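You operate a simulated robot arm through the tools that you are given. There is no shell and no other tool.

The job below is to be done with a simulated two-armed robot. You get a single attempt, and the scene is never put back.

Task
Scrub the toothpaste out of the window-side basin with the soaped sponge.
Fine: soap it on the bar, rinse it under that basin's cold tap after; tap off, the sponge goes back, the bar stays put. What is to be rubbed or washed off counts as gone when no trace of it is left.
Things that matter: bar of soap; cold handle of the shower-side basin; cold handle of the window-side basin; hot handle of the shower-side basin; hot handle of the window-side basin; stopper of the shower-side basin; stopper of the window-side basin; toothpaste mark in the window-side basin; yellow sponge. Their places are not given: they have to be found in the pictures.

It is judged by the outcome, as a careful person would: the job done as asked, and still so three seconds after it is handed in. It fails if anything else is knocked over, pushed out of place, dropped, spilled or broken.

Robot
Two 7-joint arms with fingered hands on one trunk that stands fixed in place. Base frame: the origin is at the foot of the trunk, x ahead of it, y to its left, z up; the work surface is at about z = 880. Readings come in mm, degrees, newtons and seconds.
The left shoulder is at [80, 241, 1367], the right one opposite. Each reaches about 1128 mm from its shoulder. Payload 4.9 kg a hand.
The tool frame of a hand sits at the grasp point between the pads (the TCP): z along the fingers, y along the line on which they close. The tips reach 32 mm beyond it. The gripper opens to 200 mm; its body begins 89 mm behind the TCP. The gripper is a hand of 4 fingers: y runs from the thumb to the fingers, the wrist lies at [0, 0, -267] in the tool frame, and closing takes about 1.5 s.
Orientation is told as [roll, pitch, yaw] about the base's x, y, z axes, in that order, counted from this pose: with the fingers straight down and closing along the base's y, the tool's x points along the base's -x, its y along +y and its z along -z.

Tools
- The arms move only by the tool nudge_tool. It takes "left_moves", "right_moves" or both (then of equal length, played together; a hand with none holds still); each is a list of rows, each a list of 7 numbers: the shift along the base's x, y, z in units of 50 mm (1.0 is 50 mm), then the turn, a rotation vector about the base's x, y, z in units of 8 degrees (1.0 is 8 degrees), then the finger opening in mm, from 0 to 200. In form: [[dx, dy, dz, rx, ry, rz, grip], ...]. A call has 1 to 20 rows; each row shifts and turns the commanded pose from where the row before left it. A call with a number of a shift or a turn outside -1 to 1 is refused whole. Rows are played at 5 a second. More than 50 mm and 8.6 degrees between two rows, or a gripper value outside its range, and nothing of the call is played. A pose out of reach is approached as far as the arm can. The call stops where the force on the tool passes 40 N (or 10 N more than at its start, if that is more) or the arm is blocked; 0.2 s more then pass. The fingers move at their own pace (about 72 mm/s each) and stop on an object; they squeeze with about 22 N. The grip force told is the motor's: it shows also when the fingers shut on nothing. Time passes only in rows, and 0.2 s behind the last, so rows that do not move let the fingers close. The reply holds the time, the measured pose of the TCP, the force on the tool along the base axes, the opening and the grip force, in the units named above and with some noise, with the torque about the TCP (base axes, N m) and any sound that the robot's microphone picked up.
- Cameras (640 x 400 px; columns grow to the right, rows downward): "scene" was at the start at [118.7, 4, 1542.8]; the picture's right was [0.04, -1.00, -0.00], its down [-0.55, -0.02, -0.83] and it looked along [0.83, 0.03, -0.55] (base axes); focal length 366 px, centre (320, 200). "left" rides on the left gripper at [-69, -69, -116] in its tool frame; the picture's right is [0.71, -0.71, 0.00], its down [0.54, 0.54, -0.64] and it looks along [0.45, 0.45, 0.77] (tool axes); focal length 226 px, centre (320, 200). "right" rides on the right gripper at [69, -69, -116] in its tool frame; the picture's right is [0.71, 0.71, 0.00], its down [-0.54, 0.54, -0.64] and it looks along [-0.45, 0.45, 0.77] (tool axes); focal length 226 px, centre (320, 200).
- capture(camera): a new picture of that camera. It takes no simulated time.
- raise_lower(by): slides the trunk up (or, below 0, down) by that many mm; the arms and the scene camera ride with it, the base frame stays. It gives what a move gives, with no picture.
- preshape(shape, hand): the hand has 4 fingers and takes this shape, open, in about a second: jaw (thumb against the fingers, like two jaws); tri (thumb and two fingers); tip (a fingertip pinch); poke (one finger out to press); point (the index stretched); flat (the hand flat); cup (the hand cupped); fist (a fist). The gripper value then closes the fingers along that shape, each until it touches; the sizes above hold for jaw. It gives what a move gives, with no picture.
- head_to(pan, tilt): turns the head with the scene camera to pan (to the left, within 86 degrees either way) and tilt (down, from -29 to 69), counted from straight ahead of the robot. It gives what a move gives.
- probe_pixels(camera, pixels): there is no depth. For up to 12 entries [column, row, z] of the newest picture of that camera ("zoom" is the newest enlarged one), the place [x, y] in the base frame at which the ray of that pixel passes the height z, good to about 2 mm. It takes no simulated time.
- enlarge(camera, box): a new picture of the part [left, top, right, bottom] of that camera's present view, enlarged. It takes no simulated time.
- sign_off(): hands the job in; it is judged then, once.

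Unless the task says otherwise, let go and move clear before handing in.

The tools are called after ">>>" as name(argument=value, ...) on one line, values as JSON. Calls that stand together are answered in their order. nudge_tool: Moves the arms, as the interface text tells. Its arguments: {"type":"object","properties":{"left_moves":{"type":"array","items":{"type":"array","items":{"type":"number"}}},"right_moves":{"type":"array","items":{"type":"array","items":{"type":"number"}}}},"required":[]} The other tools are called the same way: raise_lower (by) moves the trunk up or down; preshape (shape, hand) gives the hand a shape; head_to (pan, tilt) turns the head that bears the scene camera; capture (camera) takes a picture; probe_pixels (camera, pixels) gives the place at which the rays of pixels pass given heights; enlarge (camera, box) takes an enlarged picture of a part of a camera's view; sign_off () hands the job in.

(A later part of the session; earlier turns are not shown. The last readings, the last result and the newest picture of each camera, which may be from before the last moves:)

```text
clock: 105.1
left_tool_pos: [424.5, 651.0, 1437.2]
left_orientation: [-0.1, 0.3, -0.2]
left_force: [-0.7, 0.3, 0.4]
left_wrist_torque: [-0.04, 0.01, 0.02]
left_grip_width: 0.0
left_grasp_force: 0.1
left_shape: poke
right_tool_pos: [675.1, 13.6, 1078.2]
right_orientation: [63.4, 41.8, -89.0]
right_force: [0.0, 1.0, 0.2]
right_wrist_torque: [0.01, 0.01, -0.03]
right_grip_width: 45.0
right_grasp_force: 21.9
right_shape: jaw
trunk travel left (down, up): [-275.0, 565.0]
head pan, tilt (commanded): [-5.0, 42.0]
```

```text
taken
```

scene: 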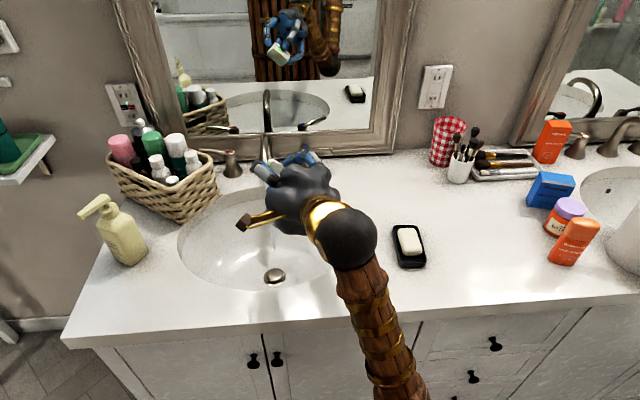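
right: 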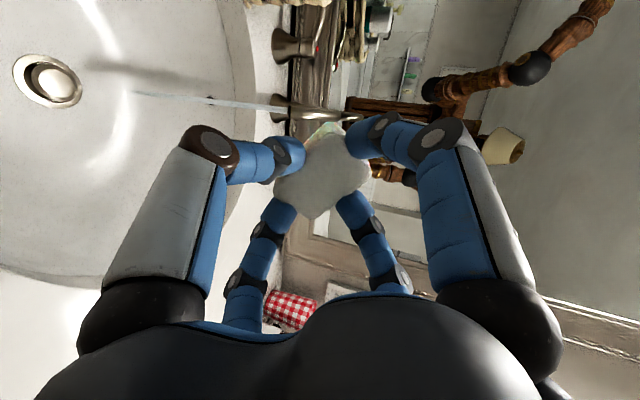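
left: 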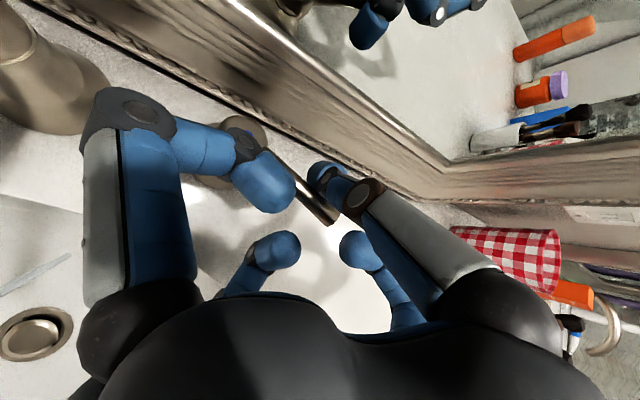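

The pod is now on the left at (242,222), well above the rim level. I go to the staging point (720,28,930) again, in smaller steps.

>>> nudge_tool(right_moves=[[0.18, 0.06, -0.5, 0, 0, 0, 30], [0.18, 0.06, -0.5, 0, 0, 0, 30], [0.18, 0.06, -0.5, 0, 0, 0, 30], [0.18, 0.06, -0.5, 0, 0, 0, 30], [0.18, 0.06, -0.5, 0, 0, 0, 30], [0.0, 0, -0.46, 0, 0, 0, 30], [0, 0, 0, 0, 0, 0, 30]])

>>> enlarge(camera="scene", box=[180, 110, 420, 310])

>>> capture(camera="right")

```text
clock: 106.7
left_tool_pos: [423.8, 651.6, 1436.8]
left_orientation: [-0.1, 0.3, -0.1]
left_force: [0.9, 0.4, -0.6]
left_wrist_torque: [-0.01, 0.02, -0.01]
left_grip_width: 0.0
left_grasp_force: 0.1
left_shape: poke
right_tool_pos: [719.0, 30.3, 932.4]
right_orientation: [63.4, 41.9, -88.8]
right_force: [-0.9, -0.1, -0.3]
right_wrist_torque: [-0.02, -0.03, 0.02]
right_grip_width: 45.0
right_grasp_force: 22.2
right_shape: jaw
trunk travel left (down, up): [-275.0, 565.0]
head pan, tilt (commanded): [-5.0, 42.0]
```

```text
2.00 times, centred on (300, 210) of scene
```

zoom: 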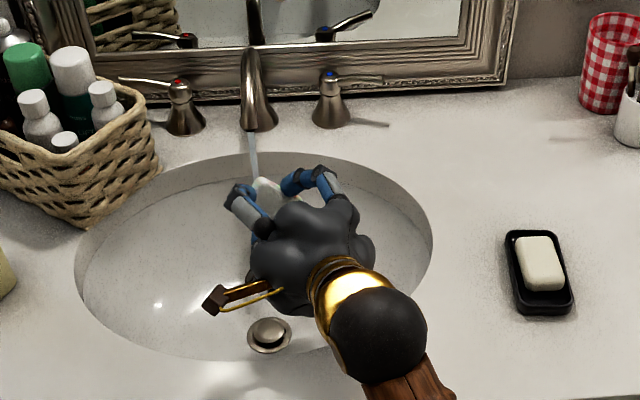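

```text
taken
```

right: 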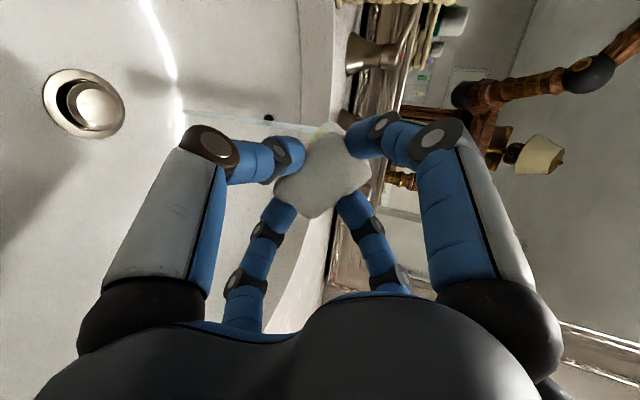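

Clear. I move diagonally forward so the sponge sits in the stream at about (823,66,871).

>>> nudge_tool(right_moves=[[0.4, 0.13, -0.3, 0, 0, 0, 30], [0.4, 0.13, -0.3, 0, 0, 0, 30], [0.35, 0.12, -0.25, 0, 0, 0, 30], [0.2, 0.06, -0.1, 0, 0, 0, 30], [0, 0, 0, 0, 0, 0, 30]])

>>> enlarge(camera="scene", box=[200, 110, 360, 290])

>>> capture(camera="right")

```text
clock: 107.9
left_tool_pos: [423.2, 652.6, 1436.3]
left_orientation: [0.0, 0.3, -0.2]
left_force: [0.3, -0.6, -0.4]
left_wrist_torque: [0.01, -0.02, -0.04]
left_grip_width: 0.0
left_grasp_force: 0.0
left_shape: poke
right_tool_pos: [787.1, 50.4, 884.3]
right_orientation: [63.5, 41.8, -88.8]
right_force: [-0.6, 0.0, -0.1]
right_wrist_torque: [-0.02, 0.01, 0.02]
right_grip_width: 45.0
right_grasp_force: 22.3
right_shape: jaw
trunk travel left (down, up): [-275.0, 565.0]
head pan, tilt (commanded): [-5.0, 42.0]
```

```text
2.22 times, centred on (280, 200) of scene
```

zoom: 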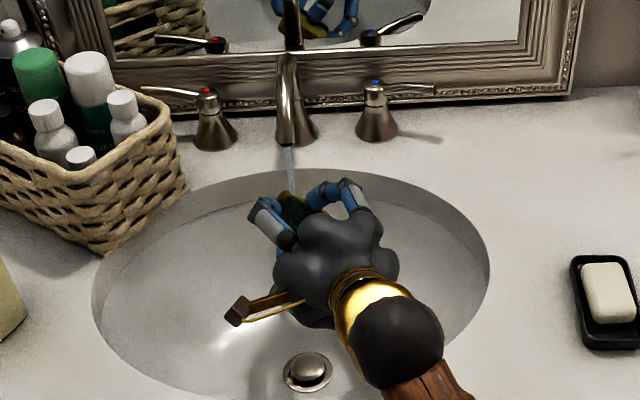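

```text
taken
```

right: 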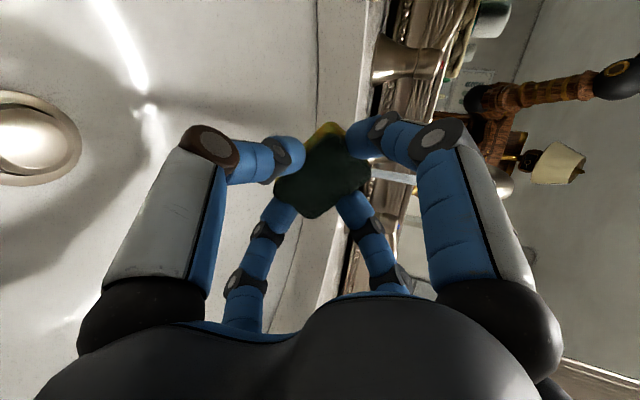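

The sponge turned green/yellow again in the stream — lather rinsing off. I hold it there with small movements for a couple of seconds and look closely.

>>> nudge_tool(right_moves=[[0.08, 0, 0, 0, 0, 0, 30], [0, 0, 0, 0, 0, 0, 30], [-0.16, 0, 0, 0, 0, 0, 30], [0, 0, 0, 0, 0, 0, 30], [0.08, 0.1, 0, 0, 0, 0, 30], [0, 0, 0, 0, 0, 0, 30], [0, -0.2, 0, 0, 0, 0, 30], [0, 0, 0, 0, 0, 0, 30], [0, 0.1, 0, 0, 0, 0, 30], [0, 0, 0, 0, 0, 0, 30], [0, 0, 0, 0, 0, 0, 30], [0, 0, 0, 0, 0, 0, 30]])

>>> enlarge(camera="right", box=[240, 100, 400, 230])

>>> enlarge(camera="scene", box=[230, 140, 310, 220])

```text
clock: 110.5
left_tool_pos: [424.6, 652.5, 1435.3]
left_orientation: [-0.1, 0.3, -0.1]
left_force: [0.2, -0.1, -0.4]
left_wrist_torque: [0.01, 0.0, 0.01]
left_grip_width: 0.1
left_grasp_force: 0.0
left_shape: poke
right_tool_pos: [788.1, 51.3, 884.3]
right_orientation: [63.4, 41.8, -88.9]
right_force: [0.5, 0.8, -0.4]
right_wrist_torque: [-0.05, 0.04, 0.03]
right_grip_width: 45.1
right_grasp_force: 22.2
right_shape: jaw
trunk travel left (down, up): [-275.0, 565.0]
head pan, tilt (commanded): [-5.0, 42.0]
```

```text
3.08 times, centred on (320, 165) of right
```

zoom: 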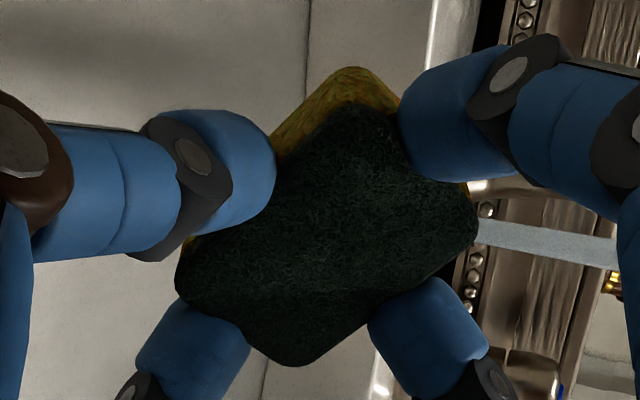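

```text
5.00 times, centred on (270, 180) of scene
```

zoom: 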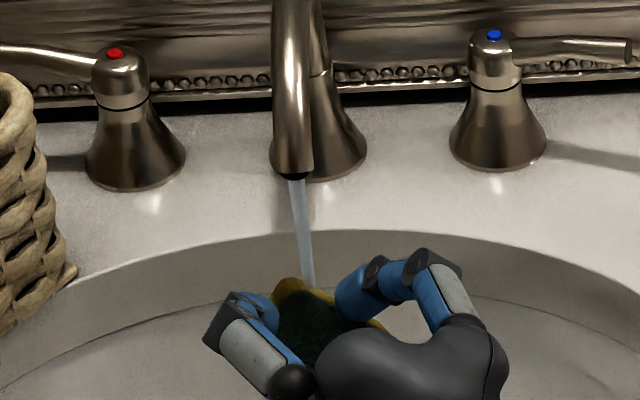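

The sponge is clean and wet, no lather left. I back out of the stream, rise over the basin, and tilt the fingers back to vertical there (letting it drip into the basin).

>>> nudge_tool(right_moves=[[-0.4, -0.13, 0.3, 0, 0, 0, 30], [-0.4, -0.13, 0.3, 0, 0, 0, 30], [-0.35, -0.12, 0.25, 0, 0, 0, 30], [-0.2, -0.06, 0.15, 0, 0, 0, 30], [-0.1, 0, 0.6, 0, 0, 0, 30], [0, 0, 0.7, 0, 0, 0, 30], [0, 0, 0.7, 0, 0, 0, 30], [0, 0, 0.1, -0.326, 0.923, 0, 30], [0, 0, 0.1, -0.326, 0.923, 0, 30], [0, 0, 0.1, -0.326, 0.923, 0, 30], [0, 0, 0.1, -0.326, 0.923, 0, 30], [0, 0, 0.1, -0.326, 0.923, 0, 30], [0, 0, 0.1, -0.326, 0.923, 0, 30], [0, 0, 0.1, -0.326, 0.923, 0, 30], [0, 0, 0.1, -0.326, 0.923, 0, 30], [0, 0, 0.1, -0.326, 0.923, 0, 30], [0, 0, 0, 0, 0, 0, 30]])

>>> capture(camera="scene")

>>> capture(camera="right")

```text
clock: 114.1
left_tool_pos: [423.3, 652.0, 1436.6]
left_orientation: [-0.2, 0.3, -0.1]
left_force: [0.2, -0.8, -0.1]
left_wrist_torque: [0.03, 0.03, -0.01]
left_grip_width: 0.3
left_grasp_force: 0.0
left_shape: poke
right_tool_pos: [714.9, 29.6, 1053.0]
right_orientation: [29.9, 26.7, -108.2]
right_force: [0.1, -0.2, 0.2]
right_wrist_torque: [-0.01, 0.01, -0.04]
right_grip_width: 44.9
right_grasp_force: 21.6
right_shape: jaw
right hand out of reach, approached as far as the arm can: row 12, 13, 14, 15, 16
trunk travel left (down, up): [-275.0, 565.0]
head pan, tilt (commanded): [-5.0, 42.0]
```

```text
taken
```

scene: 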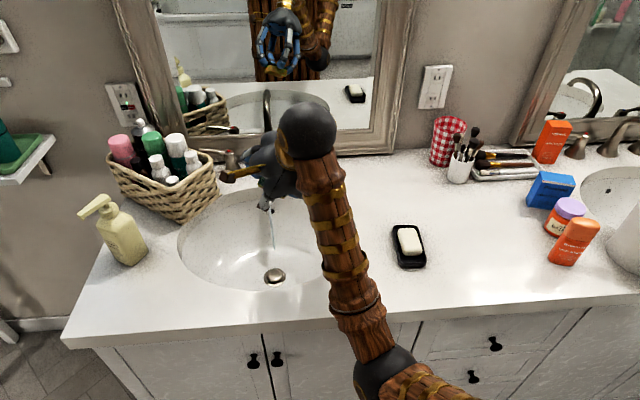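

```text
taken
```

right: 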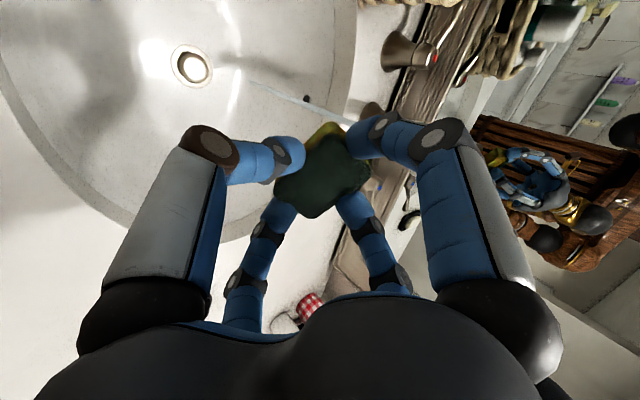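

The wrist ran into its limit while tilting back with that roll (yaw −108). I undo the 90° roll about the finger axis first, then finish straightening, all above the basin.

>>> nudge_tool(right_moves=[[-0.05, -0.05, 0.1, -0.557, -0.2, 0.726, 30], [-0.05, -0.05, 0.1, -0.557, -0.2, 0.726, 30], [-0.05, -0.05, 0.1, -0.557, -0.2, 0.726, 30], [-0.05, -0.05, 0.1, -0.557, -0.2, 0.726, 30], [-0.05, -0.05, 0.1, -0.557, -0.2, 0.726, 30], [-0.05, -0.05, 0.1, -0.557, -0.2, 0.726, 30], [-0.05, -0.05, 0, -0.557, -0.2, 0.726, 30], [-0.05, -0.05, 0, -0.557, -0.2, 0.726, 30], [-0.05, -0.05, 0, -0.557, -0.2, 0.726, 30], [0, 0, 0, -0.557, -0.2, 0.726, 30], [0, 0, 0, -0.557, -0.2, 0.726, 30], [0, 0, 0, -0.557, -0.2, 0.726, 30], [0, 0, 0, 0, 0, 0, 30]])

```text
clock: 116.9
left_tool_pos: [424.2, 653.1, 1437.0]
left_orientation: [-0.2, 0.2, -0.1]
left_force: [0.2, -0.1, 0.3]
left_wrist_torque: [-0.04, 0.01, -0.04]
left_grip_width: 0.0
left_grasp_force: 0.1
left_shape: poke
right_tool_pos: [692.8, 6.4, 1084.0]
right_orientation: [30.0, -26.5, -32.6]
right_force: [-0.2, -0.6, 0.9]
right_wrist_torque: [-0.01, -0.01, 0.04]
right_grip_width: 45.1
right_grasp_force: 21.5
right_shape: jaw
trunk travel left (down, up): [-275.0, 565.0]
head pan, tilt (commanded): [-5.0, 42.0]
```

Roll undone. I now straighten the fingers to vertical and yaw to +6° for the return.

>>> nudge_tool(right_moves=[[0, 0, 0, -0.33, 0.923, 0, 30], [0, 0, 0, -0.33, 0.923, 0, 30], [0, 0, 0, -0.33, 0.923, 0, 30], [0, 0, 0, -0.33, 0.923, 0, 30], [0, 0, 0, -0.33, 0.923, 0, 30], [0, 0, 0, 0, 0, 0.97, 30], [0, 0, 0, 0, 0, 0.97, 30], [0, 0, 0, 0, 0, 0.97, 30], [0, 0, 0, 0, 0, 0.97, 30], [0, 0, 0, 0, 0, 0, 30]])

>>> capture(camera="right")

>>> enlarge(camera="scene", box=[180, 110, 420, 310])

```text
clock: 119.1
left_tool_pos: [424.9, 652.2, 1436.4]
left_orientation: [-0.1, 0.4, -0.1]
left_force: [-0.3, -0.1, 0.1]
left_wrist_torque: [-0.01, 0.0, -0.02]
left_grip_width: 0.0
left_grasp_force: 0.1
left_shape: poke
right_tool_pos: [692.1, 7.3, 1083.7]
right_orientation: [0.0, 0.1, 5.6]
right_force: [0.0, 1.1, 0.4]
right_wrist_torque: [-0.02, 0.0, 0.01]
right_grip_width: 44.9
right_grasp_force: 21.9
right_shape: jaw
trunk travel left (down, up): [-275.0, 565.0]
head pan, tilt (commanded): [-5.0, 42.0]
```

```text
taken
```

right: 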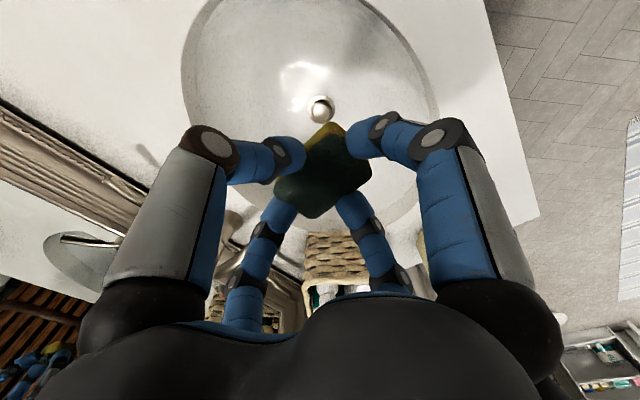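

```text
2.00 times, centred on (300, 210) of scene
```

zoom: 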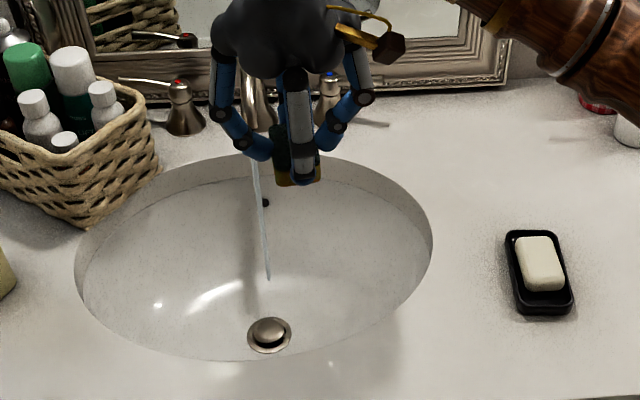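

The sponge is clean, vertical, yaw 5.6°. I carry it at height over to its home spot (633,-397).

>>> nudge_tool(right_moves=[[-0.13, -0.9, 0, 0, 0, 0, 30], [-0.13, -0.9, 0, 0, 0, 0, 30], [-0.13, -0.9, 0, 0, 0, 0, 30], [-0.13, -0.9, 0, 0, 0, 0, 30], [-0.13, -0.9, 0, 0, 0, 0, 30], [-0.13, -0.9, 0, 0, 0, 0, 30], [-0.13, -0.9, 0, 0, 0, 0, 30], [-0.13, -0.9, 0, 0, 0, 0, 30], [-0.14, -0.88, 0, 0, 0, 0, 30], [0, 0, -0.9, 0, 0, 0.05, 30], [0, 0, -0.9, 0, 0, 0, 30], [0, 0, 0, 0, 0, 0, 30]])

>>> head_to(pan=-30, tilt=45)

>>> capture(camera="scene")

>>> capture(camera="right")

```text
clock: 121.7
left_tool_pos: [422.6, 651.7, 1437.0]
left_orientation: [0.0, 0.3, -0.1]
left_force: [-0.2, -0.5, 0.1]
left_wrist_torque: [-0.01, -0.01, 0.01]
left_grip_width: 0.0
left_grasp_force: 0.1
left_shape: poke
right_tool_pos: [631.8, -394.8, 995.2]
right_orientation: [0.1, -0.1, 5.9]
right_force: [-1.0, 0.7, 0.5]
right_wrist_torque: [0.0, 0.01, 0.0]
right_grip_width: 45.1
right_grasp_force: 22.1
right_shape: jaw
trunk travel left (down, up): [-275.0, 565.0]
head pan, tilt (commanded): [-5.0, 42.0]
```

```text
clock: 122.6
left_tool_pos: [424.7, 651.6, 1437.8]
left_orientation: [-0.2, 0.3, -0.1]
left_force: [0.1, 1.2, 0.0]
left_wrist_torque: [0.01, 0.03, 0.01]
left_grip_width: 0.1
left_grasp_force: 0.1
left_shape: poke
right_tool_pos: [633.7, -394.9, 993.7]
right_orientation: [-0.1, 0.2, 6.0]
right_force: [-0.7, -0.5, -0.8]
right_wrist_torque: [-0.01, -0.04, -0.01]
right_grip_width: 45.2
right_grasp_force: 22.1
right_shape: jaw
trunk travel left (down, up): [-275.0, 565.0]
head pan, tilt (commanded): [-30.0, 45.0]
```

```text
taken
```

scene: 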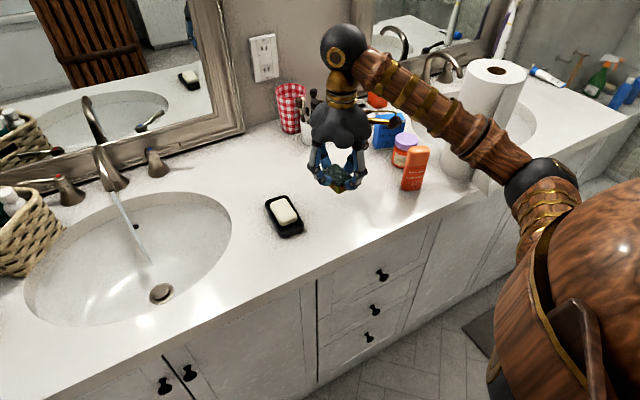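

```text
taken
```

right: 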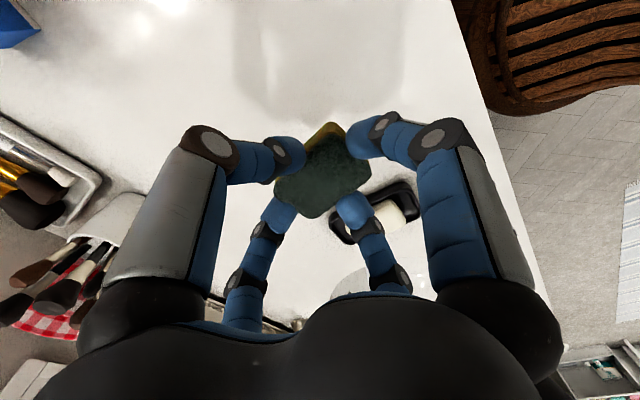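

Hand is at (633,-395) above the home spot, soap dish undisturbed at (284,214). I descend to just above contact.

>>> nudge_tool(right_moves=[[0, 0, -0.4, 0, 0, 0, 30], [0, 0, -0.4, 0, 0, 0, 30], [0, 0, -0.25, 0, 0, 0, 30], [0, 0, 0, 0, 0, 0, 30]])

>>> enlarge(camera="scene", box=[280, 150, 400, 225])

```text
clock: 123.6
left_tool_pos: [423.7, 652.0, 1436.3]
left_orientation: [-0.1, 0.3, -0.2]
left_force: [-0.1, -0.4, 0.2]
left_wrist_torque: [0.01, -0.02, 0.0]
left_grip_width: 0.2
left_grasp_force: 0.0
left_shape: poke
right_tool_pos: [633.1, -395.3, 941.5]
right_orientation: [0.0, 0.0, 5.9]
right_force: [-0.4, 1.0, -0.6]
right_wrist_torque: [0.01, -0.01, 0.0]
right_grip_width: 45.0
right_grasp_force: 21.6
right_shape: jaw
trunk travel left (down, up): [-275.0, 565.0]
head pan, tilt (commanded): [-30.0, 45.0]
```

```text
5.33 times, centred on (340, 188) of scene
```

zoom: 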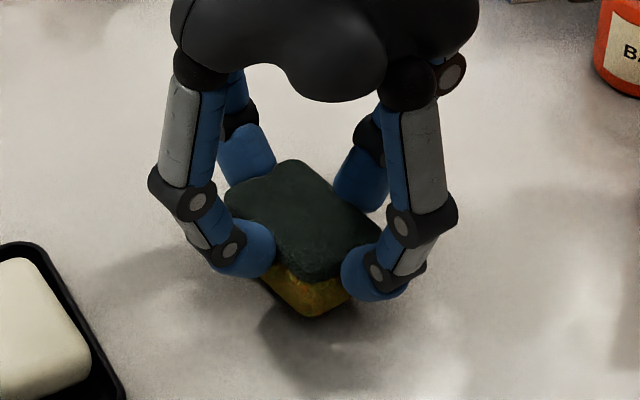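

Not yet touching at z=941. I continue down in 2–3 mm steps until light contact.

>>> nudge_tool(right_moves=[[0, 0, -0.06, 0, 0, 0, 30], [0, 0, -0.05, 0, 0, 0, 30], [0, 0, 0, 0, 0, 0, 30]])

```text
clock: 124.4
left_tool_pos: [424.0, 652.6, 1437.3]
left_orientation: [-0.1, 0.3, -0.1]
left_force: [0.5, 0.8, -0.1]
left_wrist_torque: [0.0, 0.01, -0.01]
left_grip_width: 0.0
left_grasp_force: 0.1
left_shape: poke
right_tool_pos: [633.3, -397.0, 936.5]
right_orientation: [0.1, 0.1, 6.0]
right_force: [-0.6, 0.7, -0.1]
right_wrist_torque: [0.03, 0.01, -0.01]
right_grip_width: 44.9
right_grasp_force: 21.8
right_shape: jaw
trunk travel left (down, up): [-275.0, 565.0]
head pan, tilt (commanded): [-30.0, 45.0]
```

>>> nudge_tool(right_moves=[[0, 0, -0.05, 0, 0, 0, 30], [0, 0, 0, 0, 0, 0, 30]])

```text
clock: 125.0
left_tool_pos: [424.3, 650.9, 1437.5]
left_orientation: [0.0, 0.3, -0.1]
left_force: [-0.3, 0.5, -0.7]
left_wrist_torque: [-0.03, -0.04, 0.01]
left_grip_width: 0.2
left_grasp_force: 0.0
left_shape: poke
right_tool_pos: [632.7, -396.5, 933.3]
right_orientation: [0.0, 0.1, 6.1]
right_force: [0.3, 0.4, -0.7]
right_wrist_torque: [-0.01, 0.01, 0.0]
right_grip_width: 45.3
right_grasp_force: 22.2
right_shape: jaw
trunk travel left (down, up): [-275.0, 565.0]
head pan, tilt (commanded): [-30.0, 45.0]
```

>>> nudge_tool(right_moves=[[0, 0, -0.04, 0, 0, 0, 30], [0, 0, 0, 0, 0, 0, 30]])

```text
clock: 125.6
left_tool_pos: [424.3, 650.6, 1437.5]
left_orientation: [-0.1, 0.3, -0.2]
left_force: [-0.2, -0.4, 0.7]
left_wrist_torque: [-0.03, -0.03, 0.01]
left_grip_width: 0.0
left_grasp_force: 0.0
left_shape: poke
right_tool_pos: [633.3, -395.1, 931.1]
right_orientation: [0.0, 0.1, 6.0]
right_force: [-0.1, -0.2, 1.0]
right_wrist_torque: [-0.02, 0.01, 0.03]
right_grip_width: 45.1
right_grasp_force: 22.0
right_shape: jaw
trunk travel left (down, up): [-275.0, 565.0]
head pan, tilt (commanded): [-30.0, 45.0]
```

Still about to touch (≈1 N at z=931). One more 1.5 mm step.

>>> nudge_tool(right_moves=[[0, 0, -0.03, 0, 0, 0, 30], [0, 0, 0, 0, 0, 0, 30]])

>>> enlarge(camera="scene", box=[300, 170, 380, 220])

```text
clock: 126.2
left_tool_pos: [424.0, 651.6, 1436.1]
left_orientation: [0.0, 0.3, -0.1]
left_force: [0.6, 0.3, 0.6]
left_wrist_torque: [0.01, 0.03, 0.02]
left_grip_width: 0.0
left_grasp_force: 0.1
left_shape: poke
right_tool_pos: [634.4, -396.6, 930.5]
right_orientation: [0.0, 0.1, 6.0]
right_force: [-0.9, -0.4, -0.4]
right_wrist_torque: [-0.03, -0.02, -0.01]
right_grip_width: 44.9
right_grasp_force: 21.7
right_shape: jaw
trunk travel left (down, up): [-275.0, 565.0]
head pan, tilt (commanded): [-30.0, 45.0]
```

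```text
8.00 times, centred on (340, 195) of scene
```

zoom: 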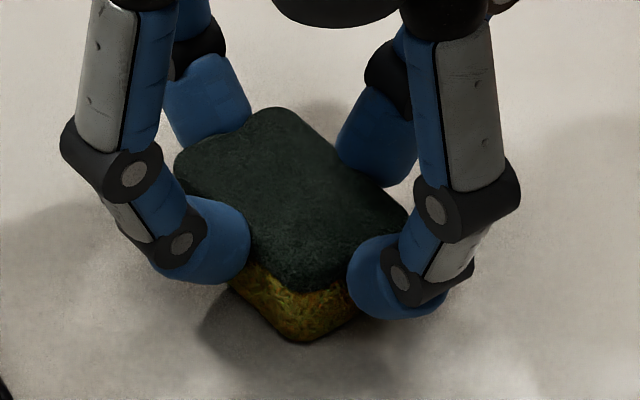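

>>> nudge_tool(right_moves=[[0, 0, -0.03, 0, 0, 0, 30], [0, 0, -0.02, 0, 0, 0, 30], [0, 0, 0, 0, 0, 0, 30]])

```text
clock: 127.0
left_tool_pos: [423.3, 653.4, 1436.2]
left_orientation: [-0.2, 0.3, -0.1]
left_force: [0.1, -0.3, 0.6]
left_wrist_torque: [0.0, -0.01, -0.03]
left_grip_width: 0.4
left_grasp_force: 0.0
left_shape: poke
right_tool_pos: [634.2, -397.9, 928.8]
right_orientation: [0.0, 0.0, 5.9]
right_force: [2.9, 1.1, 9.9]
right_wrist_torque: [0.1, -0.14, 0.0]
right_grip_width: 45.2
right_grasp_force: 22.2
right_shape: jaw
trunk travel left (down, up): [-275.0, 565.0]
head pan, tilt (commanded): [-30.0, 45.0]
```

Contact with the counter (10 N). I release slowly, opening to 120 mm, and rise straight up.

>>> nudge_tool(right_moves=[[0, 0, 0.01, 0, 0, 0, 50], [0, 0, 0, 0, 0, 0, 60], [0, 0, 0, 0, 0, 0, 80], [0, 0, 0, 0, 0, 0, 110], [0, 0, 0, 0, 0, 0, 120], [0, 0, 0, 0, 0, 0, 120], [0, 0, 0.4, 0, 0, 0, 120], [0, 0, 0.8, 0, 0, 0, 120], [0, 0, 0.9, 0, 0, 0, 120], [0, 0, 0.9, 0, 0, 0, 120], [0, 0, 0.9, 0, 0, 0, 120]])

>>> capture(camera="scene")

>>> enlarge(camera="scene", box=[260, 170, 400, 258])

>>> capture(camera="right")

```text
clock: 129.4
left_tool_pos: [422.8, 652.7, 1436.4]
left_orientation: [-0.2, 0.1, -0.1]
left_force: [-0.3, 0.5, -0.3]
left_wrist_torque: [-0.02, -0.02, 0.02]
left_grip_width: 0.1
left_grasp_force: 0.2
left_shape: poke
right_tool_pos: [637.0, -393.5, 1123.6]
right_orientation: [0.0, 0.1, 5.9]
right_force: [0.3, 0.1, -0.2]
right_wrist_torque: [-0.03, 0.02, 0.04]
right_grip_width: 119.5
right_grasp_force: 0.0
right_shape: jaw
trunk travel left (down, up): [-275.0, 565.0]
head pan, tilt (commanded): [-30.0, 45.0]
```

```text
taken
```

scene: 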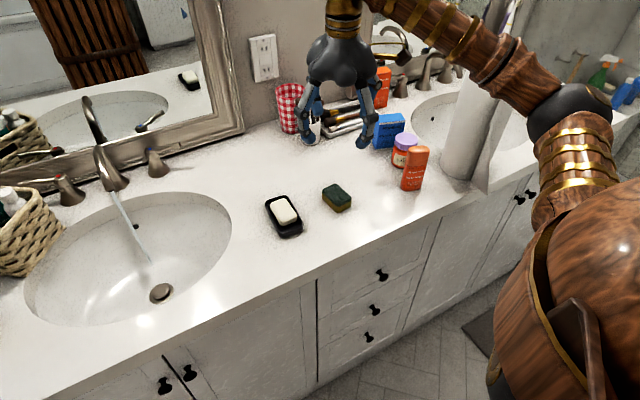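

```text
4.55 times, centred on (330, 214) of scene
```

zoom: 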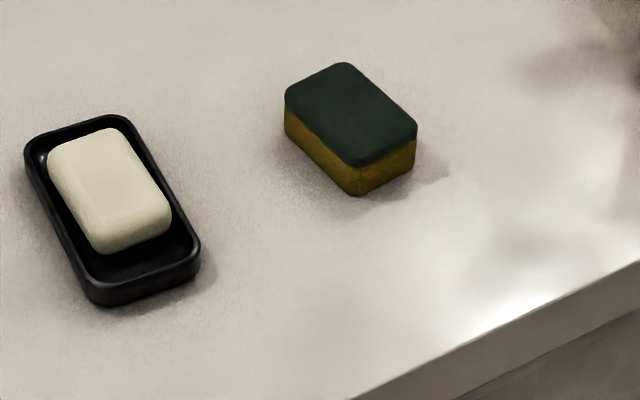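

```text
taken
```

right: 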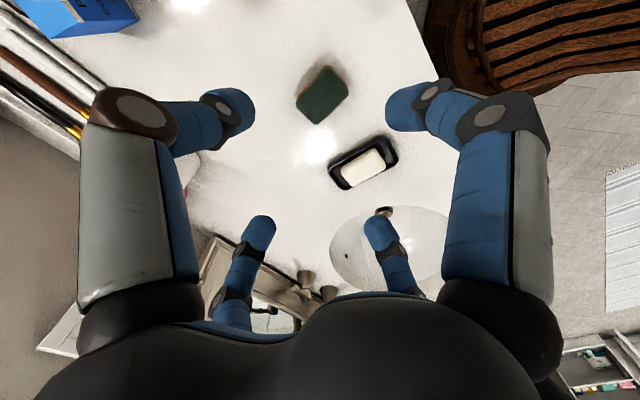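

The sponge is back at its place (scene (337,198), same pixel as at the start) and the bar is undisturbed. Now the tap: I zoom on the lever and shape the right hand for poking.

>>> preshape(shape="poke", hand="right")

>>> capture(camera="right")

>>> head_to(pan=-3, tilt=35)

>>> enlarge(camera="scene", box=[250, 150, 370, 240])

```text
clock: 130.3
left_tool_pos: [423.6, 651.0, 1436.8]
left_orientation: [-0.1, 0.2, -0.1]
left_force: [0.0, 0.0, -0.7]
left_wrist_torque: [0.01, 0.0, -0.02]
left_grip_width: 0.1
left_grasp_force: 0.1
left_shape: poke
right_tool_pos: [637.8, -395.8, 1122.6]
right_orientation: [0.0, 0.1, 5.9]
right_force: [0.0, 0.3, 0.9]
right_wrist_torque: [0.0, 0.03, -0.03]
right_grip_width: 0.0
right_grasp_force: 0.1
right_shape: poke
trunk travel left (down, up): [-275.0, 565.0]
head pan, tilt (commanded): [-30.0, 45.0]
```

```text
taken
```

right: 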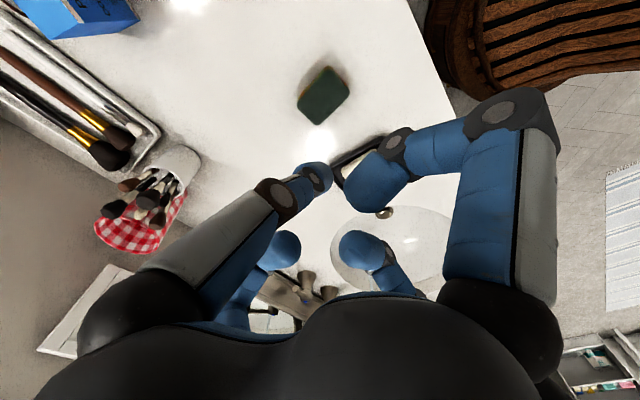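

```text
clock: 131.2
left_tool_pos: [423.5, 651.6, 1435.4]
left_orientation: [-0.2, 0.3, -0.1]
left_force: [0.2, 0.2, -0.8]
left_wrist_torque: [0.03, -0.01, -0.04]
left_grip_width: 0.0
left_grasp_force: 0.1
left_shape: poke
right_tool_pos: [637.9, -395.5, 1122.6]
right_orientation: [0.0, 0.2, 6.0]
right_force: [-0.4, 0.0, -1.0]
right_wrist_torque: [0.01, -0.03, 0.0]
right_grip_width: 0.2
right_grasp_force: 0.0
right_shape: poke
trunk travel left (down, up): [-275.0, 565.0]
head pan, tilt (commanded): [-3.0, 35.0]
```

```text
4.44 times, centred on (310, 195) of scene
```

zoom: 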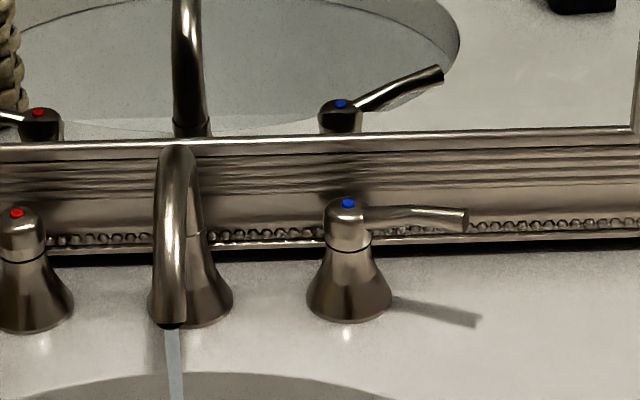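

The poke finger in the right hand also ends on the axis; the lever tip is at zoom (467,220). I probe it.

>>> probe_pixels(camera="zoom", pixels=[[465, 220, 960], [465, 220, 955], [348, 204, 950], [400, 215, 953], [440, 219, 958]])

```text
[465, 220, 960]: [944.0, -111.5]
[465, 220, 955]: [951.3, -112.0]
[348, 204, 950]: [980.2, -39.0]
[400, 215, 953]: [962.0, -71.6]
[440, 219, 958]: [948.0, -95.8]
```

Lever tip is at ≈(945,-111,960), about 25° open. I bring the right hand over with fingers tilted forward, to a point in front of and above the lever.

>>> nudge_tool(right_moves=[[0.46, 0.7, 0.1, 0, -0.89, -0.11, 0], [0.46, 0.7, 0.1, 0, -0.89, -0.11, 0], [0.46, 0.7, 0.1, 0, -0.89, -0.11, 0], [0.46, 0.7, 0.1, 0, -0.89, -0.11, 0], [0.46, 0.7, 0.1, 0, -0.89, -0.11, 0], [0.46, 0.7, 0.1, 0, -0.89, -0.11, 0], [0.46, 0.7, 0.1, 0, -0.89, -0.11, 0], [0, 0, 0, 0, 0, 0, 0]])

>>> capture(camera="right")

>>> capture(camera="scene")

```text
clock: 133.0
left_tool_pos: [422.9, 651.3, 1437.0]
left_orientation: [0.0, 0.3, -0.1]
left_force: [0.0, 0.2, 0.7]
left_wrist_torque: [0.0, 0.02, -0.02]
left_grip_width: 0.0
left_grasp_force: 0.0
left_shape: poke
right_tool_pos: [793.8, -152.4, 1153.8]
right_orientation: [-3.0, -49.8, 0.7]
right_force: [0.4, -0.5, 0.1]
right_wrist_torque: [0.06, -0.03, -0.02]
right_grip_width: 0.0
right_grasp_force: 0.1
right_shape: poke
trunk travel left (down, up): [-275.0, 565.0]
head pan, tilt (commanded): [-3.0, 35.0]
```

```text
taken
```

right: 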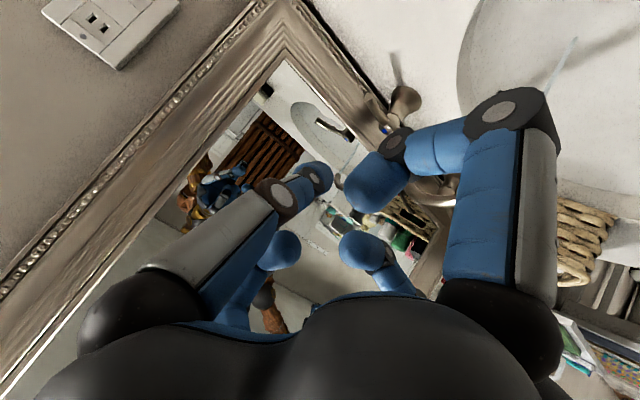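

```text
taken
```

scene: 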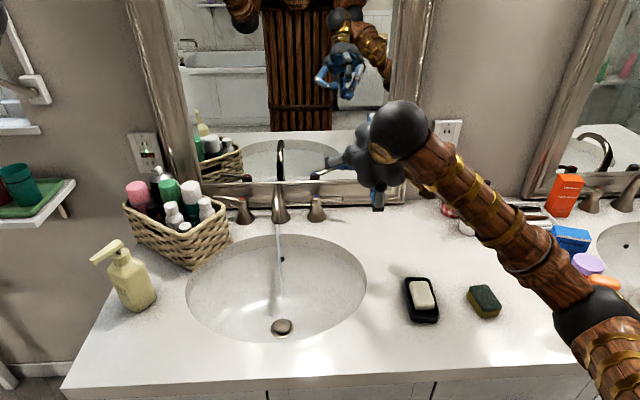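

I proceed to the staging point just in front of and above the lever, (880,-86,1012).

>>> nudge_tool(right_moves=[[0.43, 0.33, -0.7, 0, 0, 0, 0], [0.43, 0.33, -0.7, 0, 0, 0, 0], [0.43, 0.33, -0.7, 0, 0, 0, 0], [0.43, 0.33, -0.7, 0, 0, 0, 0], [0, 0, 0, 0, 0, 0, 0]])

>>> capture(camera="right")

>>> enlarge(camera="scene", box=[220, 130, 420, 255])

```text
clock: 134.2
left_tool_pos: [424.0, 652.1, 1437.1]
left_orientation: [-0.1, 0.3, 0.0]
left_force: [-0.9, -0.3, -0.3]
left_wrist_torque: [0.0, -0.03, 0.01]
left_grip_width: 0.0
left_grasp_force: 0.0
left_shape: poke
right_tool_pos: [878.0, -87.5, 1015.4]
right_orientation: [-3.1, -49.7, 0.8]
right_force: [0.4, -0.3, -0.5]
right_wrist_torque: [-0.01, 0.01, 0.01]
right_grip_width: 0.2
right_grasp_force: 0.0
right_shape: poke
trunk travel left (down, up): [-275.0, 565.0]
head pan, tilt (commanded): [-3.0, 35.0]
```

```text
taken
```

right: 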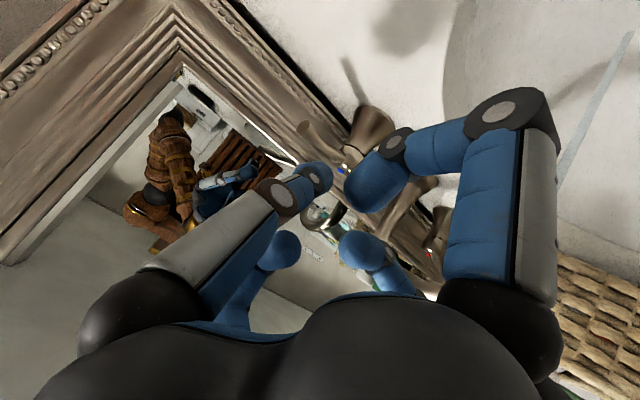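

```text
3.20 times, centred on (320, 192) of scene
```

zoom: 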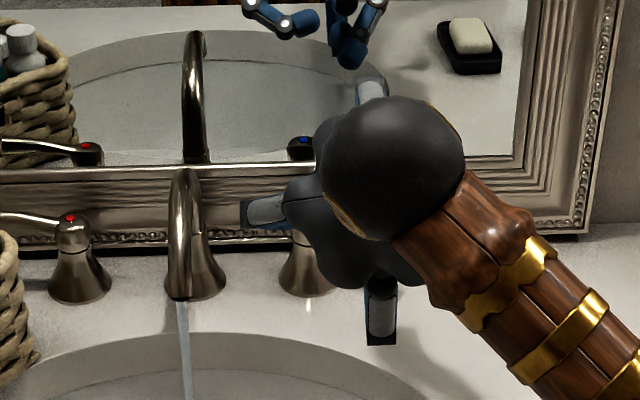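

I verify the lever tip with the wrist camera before descending.

>>> enlarge(camera="right", box=[250, 80, 450, 230])

>>> probe_pixels(camera="right", pixels=[[303, 127, 960], [342, 168, 950], [315, 178, 995], [350, 70, 880]])

```text
2.67 times, centred on (350, 155) of right
```

zoom: 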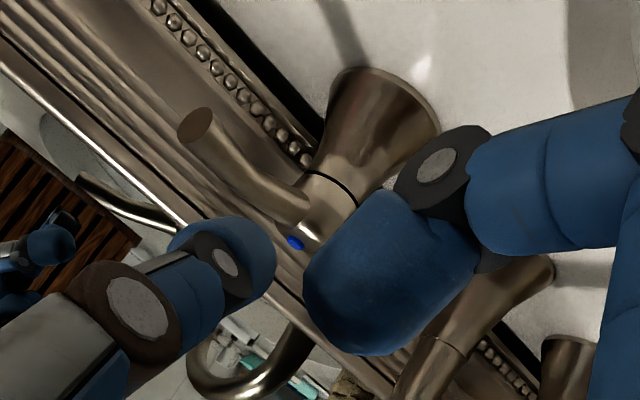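

```text
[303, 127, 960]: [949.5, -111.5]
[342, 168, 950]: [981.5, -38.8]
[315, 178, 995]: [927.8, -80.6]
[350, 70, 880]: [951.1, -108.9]
```

Consistent: lever tip (949,-111). I lower the fingertip in front of the lever and then push it back toward the mirror in small steps.

>>> nudge_tool(right_moves=[[0.33, 0, -0.47, 0, 0, 0, 0], [0.33, 0, -0.47, 0, 0, 0, 0], [0, 0, 0, 0, 0, 0, 0]])

>>> enlarge(camera="right", box=[250, 80, 450, 230])

```text
clock: 135.0
left_tool_pos: [422.9, 651.7, 1436.8]
left_orientation: [-0.1, 0.3, -0.1]
left_force: [0.3, 0.1, -0.5]
left_wrist_torque: [0.0, -0.05, -0.02]
left_grip_width: 0.0
left_grasp_force: 0.0
left_shape: poke
right_tool_pos: [912.1, -84.6, 971.3]
right_orientation: [-3.1, -49.7, 0.8]
right_force: [0.5, 0.5, 0.6]
right_wrist_torque: [-0.01, -0.03, 0.01]
right_grip_width: 0.0
right_grasp_force: 0.0
right_shape: poke
trunk travel left (down, up): [-275.0, 565.0]
head pan, tilt (commanded): [-3.0, 35.0]
```

```text
2.67 times, centred on (350, 155) of right
```

zoom: 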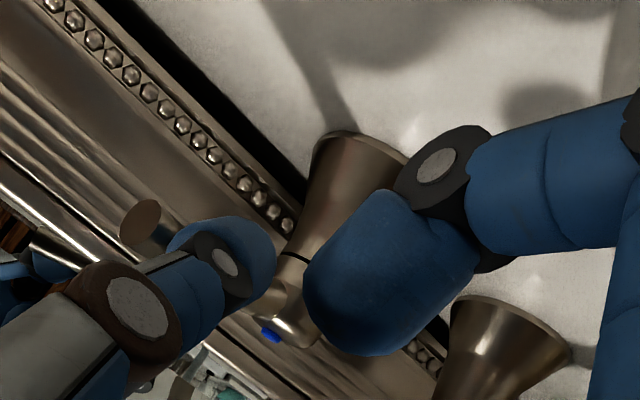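

The fingertip is in front of the lever's outer part. I push +x in 7 mm steps with a slight −y drift.

>>> nudge_tool(right_moves=[[0.14, -0.05, 0, 0, 0, 0, 0], [0.14, -0.05, 0, 0, 0, 0, 0], [0.14, -0.05, 0, 0, 0, 0, 0], [0.14, -0.04, 0, 0, 0, 0, 0], [0, 0, 0, 0, 0, 0, 0]])

>>> enlarge(camera="right", box=[250, 80, 450, 230])

>>> enlarge(camera="scene", box=[220, 130, 420, 255])

```text
clock: 136.2
left_tool_pos: [423.0, 652.6, 1436.7]
left_orientation: [-0.1, 0.2, -0.1]
left_force: [0.7, 0.1, -0.6]
left_wrist_torque: [-0.02, 0.01, 0.02]
left_grip_width: 0.0
left_grasp_force: 0.0
left_shape: poke
right_tool_pos: [939.8, -93.6, 970.7]
right_orientation: [-3.1, -49.6, 0.9]
right_force: [-12.6, 0.4, -4.4]
right_wrist_torque: [0.03, 0.36, -0.04]
right_grip_width: 0.0
right_grasp_force: 0.1
right_shape: poke
trunk travel left (down, up): [-275.0, 565.0]
head pan, tilt (commanded): [-3.0, 35.0]
```

```text
2.67 times, centred on (350, 155) of right
```

zoom: 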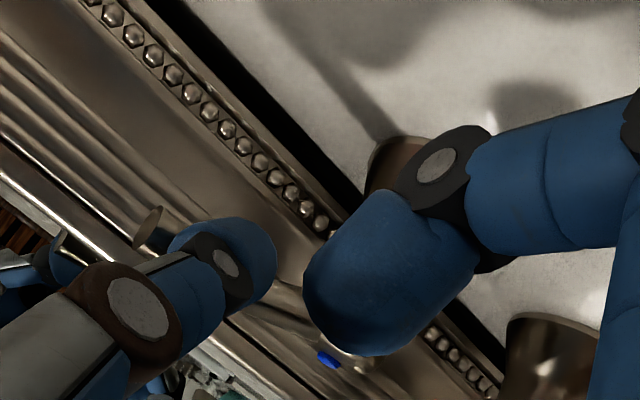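

```text
3.20 times, centred on (320, 192) of scene
```

zoom: 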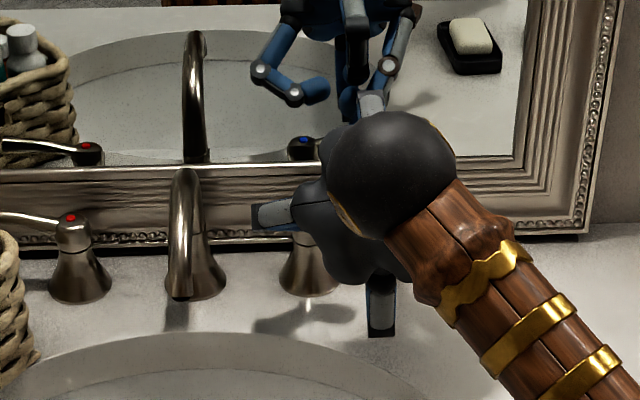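

The stream has stopped and the lever resists with 13 N. I press 2 mm more to make sure it's fully home.

>>> nudge_tool(right_moves=[[0.05, 0, 0, 0, 0, 0, 0], [0, 0, 0, 0, 0, 0, 0]])

```text
clock: 136.8
left_tool_pos: [425.0, 652.0, 1436.9]
left_orientation: [-0.2, 0.4, -0.1]
left_force: [0.1, 0.4, 0.3]
left_wrist_torque: [-0.02, 0.03, -0.01]
left_grip_width: 0.0
left_grasp_force: 0.1
left_shape: poke
right_tool_pos: [943.9, -93.8, 966.5]
right_orientation: [-3.2, -49.0, 0.9]
right_force: [-12.5, -2.6, -3.6]
right_wrist_torque: [-0.03, 0.24, -0.09]
right_grip_width: 0.0
right_grasp_force: 0.1
right_shape: poke
trunk travel left (down, up): [-275.0, 565.0]
head pan, tilt (commanded): [-3.0, 35.0]
stopped in row 2 (right hand): the force on the tool passed its limit at 45 N (the readings are from after the stop); the commanded pose is now the measured one
```

The lever is firmly at its stop. I back the finger away and up, then check the tap.

>>> nudge_tool(right_moves=[[-0.2, 0, 0, 0, 0, 0, 0], [-0.5, 0, 0.2, 0, 0, 0, 0], [-0.6, -0.2, 0.6, 0, 0, 0, 0], [-0.6, -0.3, 0.6, 0, 0, 0, 0], [-0.5, -0.5, 0.6, 0, 0, 0, 0], [-0.5, -0.7, 0.4, 0, 0, 0, 0], [-0.5, -0.7, 0.2, 0, 0.7, 0, 0], [-0.5, -0.7, 0, 0, 0.9, 0, 0], [-0.5, -0.7, 0, 0, 0.9, 0, 0], [-0.5, -0.7, 0, 0, 0.9, 0, 0], [-0.4, -0.7, 0, 0, 0.9, 0, 0], [-0.4, -0.7, 0, 0, 0.9, 0, 0], [-0.4, -0.7, 0, 0, 0.9, 0, 0]])

>>> capture(camera="scene")

>>> enlarge(camera="scene", box=[200, 150, 380, 262])

```text
clock: 139.6
left_tool_pos: [423.3, 651.9, 1437.8]
left_orientation: [-0.1, 0.4, 0.0]
left_force: [-0.5, -0.3, 1.0]
left_wrist_torque: [-0.01, -0.03, -0.02]
left_grip_width: 0.0
left_grasp_force: 0.0
left_shape: poke
right_tool_pos: [634.7, -424.6, 1096.2]
right_orientation: [-2.5, -0.4, 0.5]
right_force: [0.1, -0.7, -0.3]
right_wrist_torque: [0.0, -0.01, 0.02]
right_grip_width: 0.0
right_grasp_force: 0.1
right_shape: poke
trunk travel left (down, up): [-275.0, 565.0]
head pan, tilt (commanded): [-3.0, 35.0]
```

```text
taken
```

scene: 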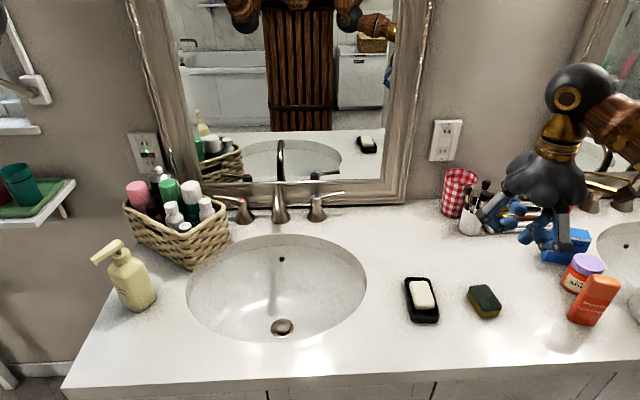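

```text
3.56 times, centred on (290, 206) of scene
```

zoom: 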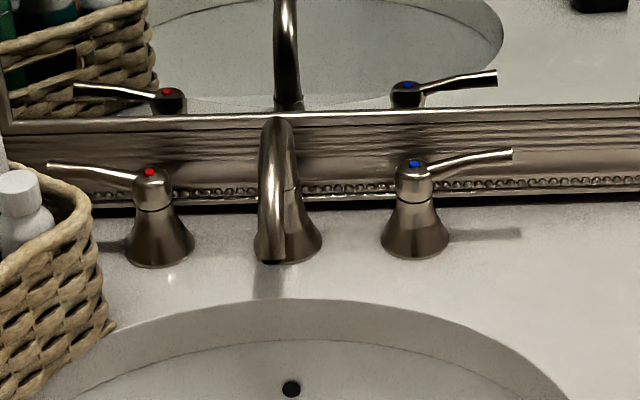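

The tap is off with the cold lever back in line with its original direction, mirror-imaging the hot one. I retract the right hand clear and do final checks of basin, sponge and soap.

>>> nudge_tool(right_moves=[[-0.7, -0.3, 0.3, 0, 0, 0, 0], [-0.7, -0.3, 0.3, 0, 0, 0, 0], [-0.7, -0.3, 0.3, 0, 0, 0, 0], [-0.7, -0.3, 0.2, 0, 0, 0, 0], [0, 0, 0, 0, 0, 0, 0]])

>>> head_to(pan=5, tilt=42)

>>> capture(camera="scene")

>>> enlarge(camera="scene", box=[420, 210, 580, 310])

>>> probe_pixels(camera="zoom", pixels=[[376, 180, 905], [480, 176, 905], [509, 268, 905], [415, 282, 905]])

>>> enlarge(camera="scene", box=[220, 170, 420, 295])

>>> enlarge(camera="scene", box=[300, 245, 370, 290])

```text
clock: 140.8
left_tool_pos: [425.9, 651.7, 1435.3]
left_orientation: [-0.3, 0.3, 0.0]
left_force: [-0.2, 0.9, 0.0]
left_wrist_torque: [-0.01, 0.01, 0.03]
left_grip_width: 0.0
left_grasp_force: 0.0
left_shape: poke
right_tool_pos: [499.7, -485.0, 1153.1]
right_orientation: [-2.6, -0.4, 0.6]
right_force: [0.5, 0.1, 0.9]
right_wrist_torque: [-0.01, 0.0, 0.02]
right_grip_width: 0.0
right_grasp_force: 0.0
right_shape: poke
trunk travel left (down, up): [-275.0, 565.0]
head pan, tilt (commanded): [-3.0, 35.0]
```

```text
clock: 141.5
left_tool_pos: [425.4, 652.1, 1437.0]
left_orientation: [-0.1, 0.3, -0.1]
left_force: [0.1, 0.3, 0.4]
left_wrist_torque: [0.0, -0.03, 0.06]
left_grip_width: 0.0
left_grasp_force: 0.0
left_shape: poke
right_tool_pos: [499.0, -484.6, 1152.8]
right_orientation: [-2.5, -0.6, 0.6]
right_force: [0.4, -0.7, 0.7]
right_wrist_torque: [0.03, 0.02, -0.01]
right_grip_width: 0.1
right_grasp_force: 0.0
right_shape: poke
trunk travel left (down, up): [-275.0, 565.0]
head pan, tilt (commanded): [5.0, 42.0]
```

```text
taken
```

scene: 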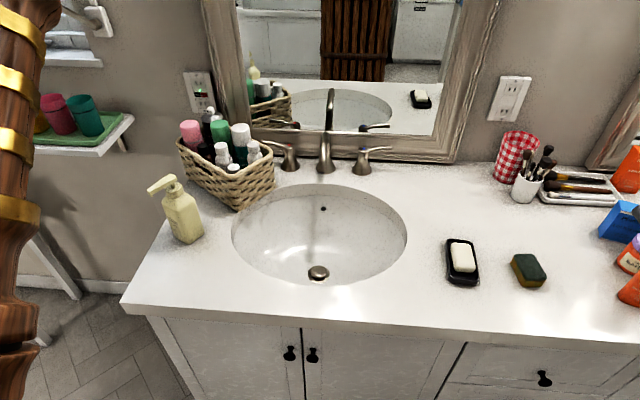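

```text
4.00 times, centred on (500, 260) of scene
```

zoom: 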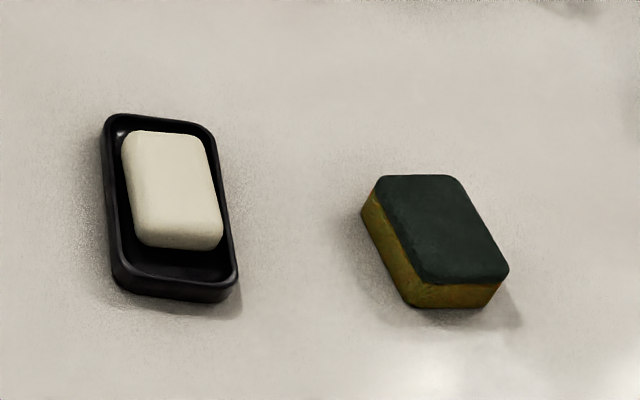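

```text
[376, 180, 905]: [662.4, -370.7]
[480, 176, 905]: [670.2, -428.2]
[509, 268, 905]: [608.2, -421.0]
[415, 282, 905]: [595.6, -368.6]
```

```text
3.20 times, centred on (320, 232) of scene
```

zoom: 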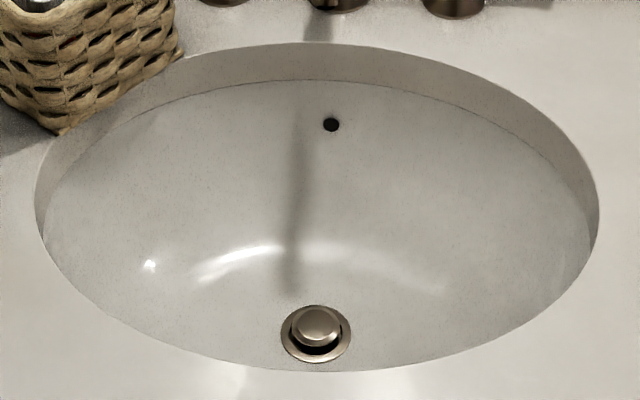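

```text
8.89 times, centred on (335, 268) of scene
```

zoom: 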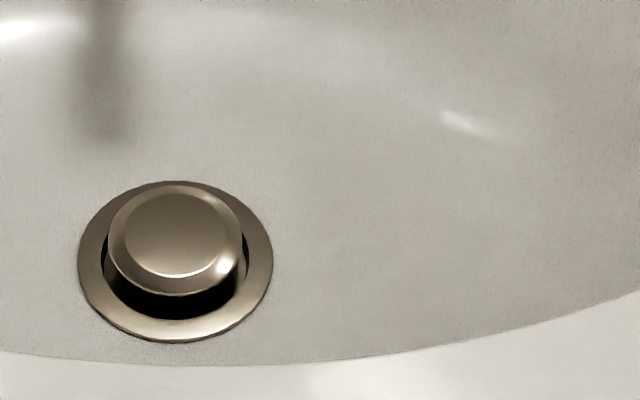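

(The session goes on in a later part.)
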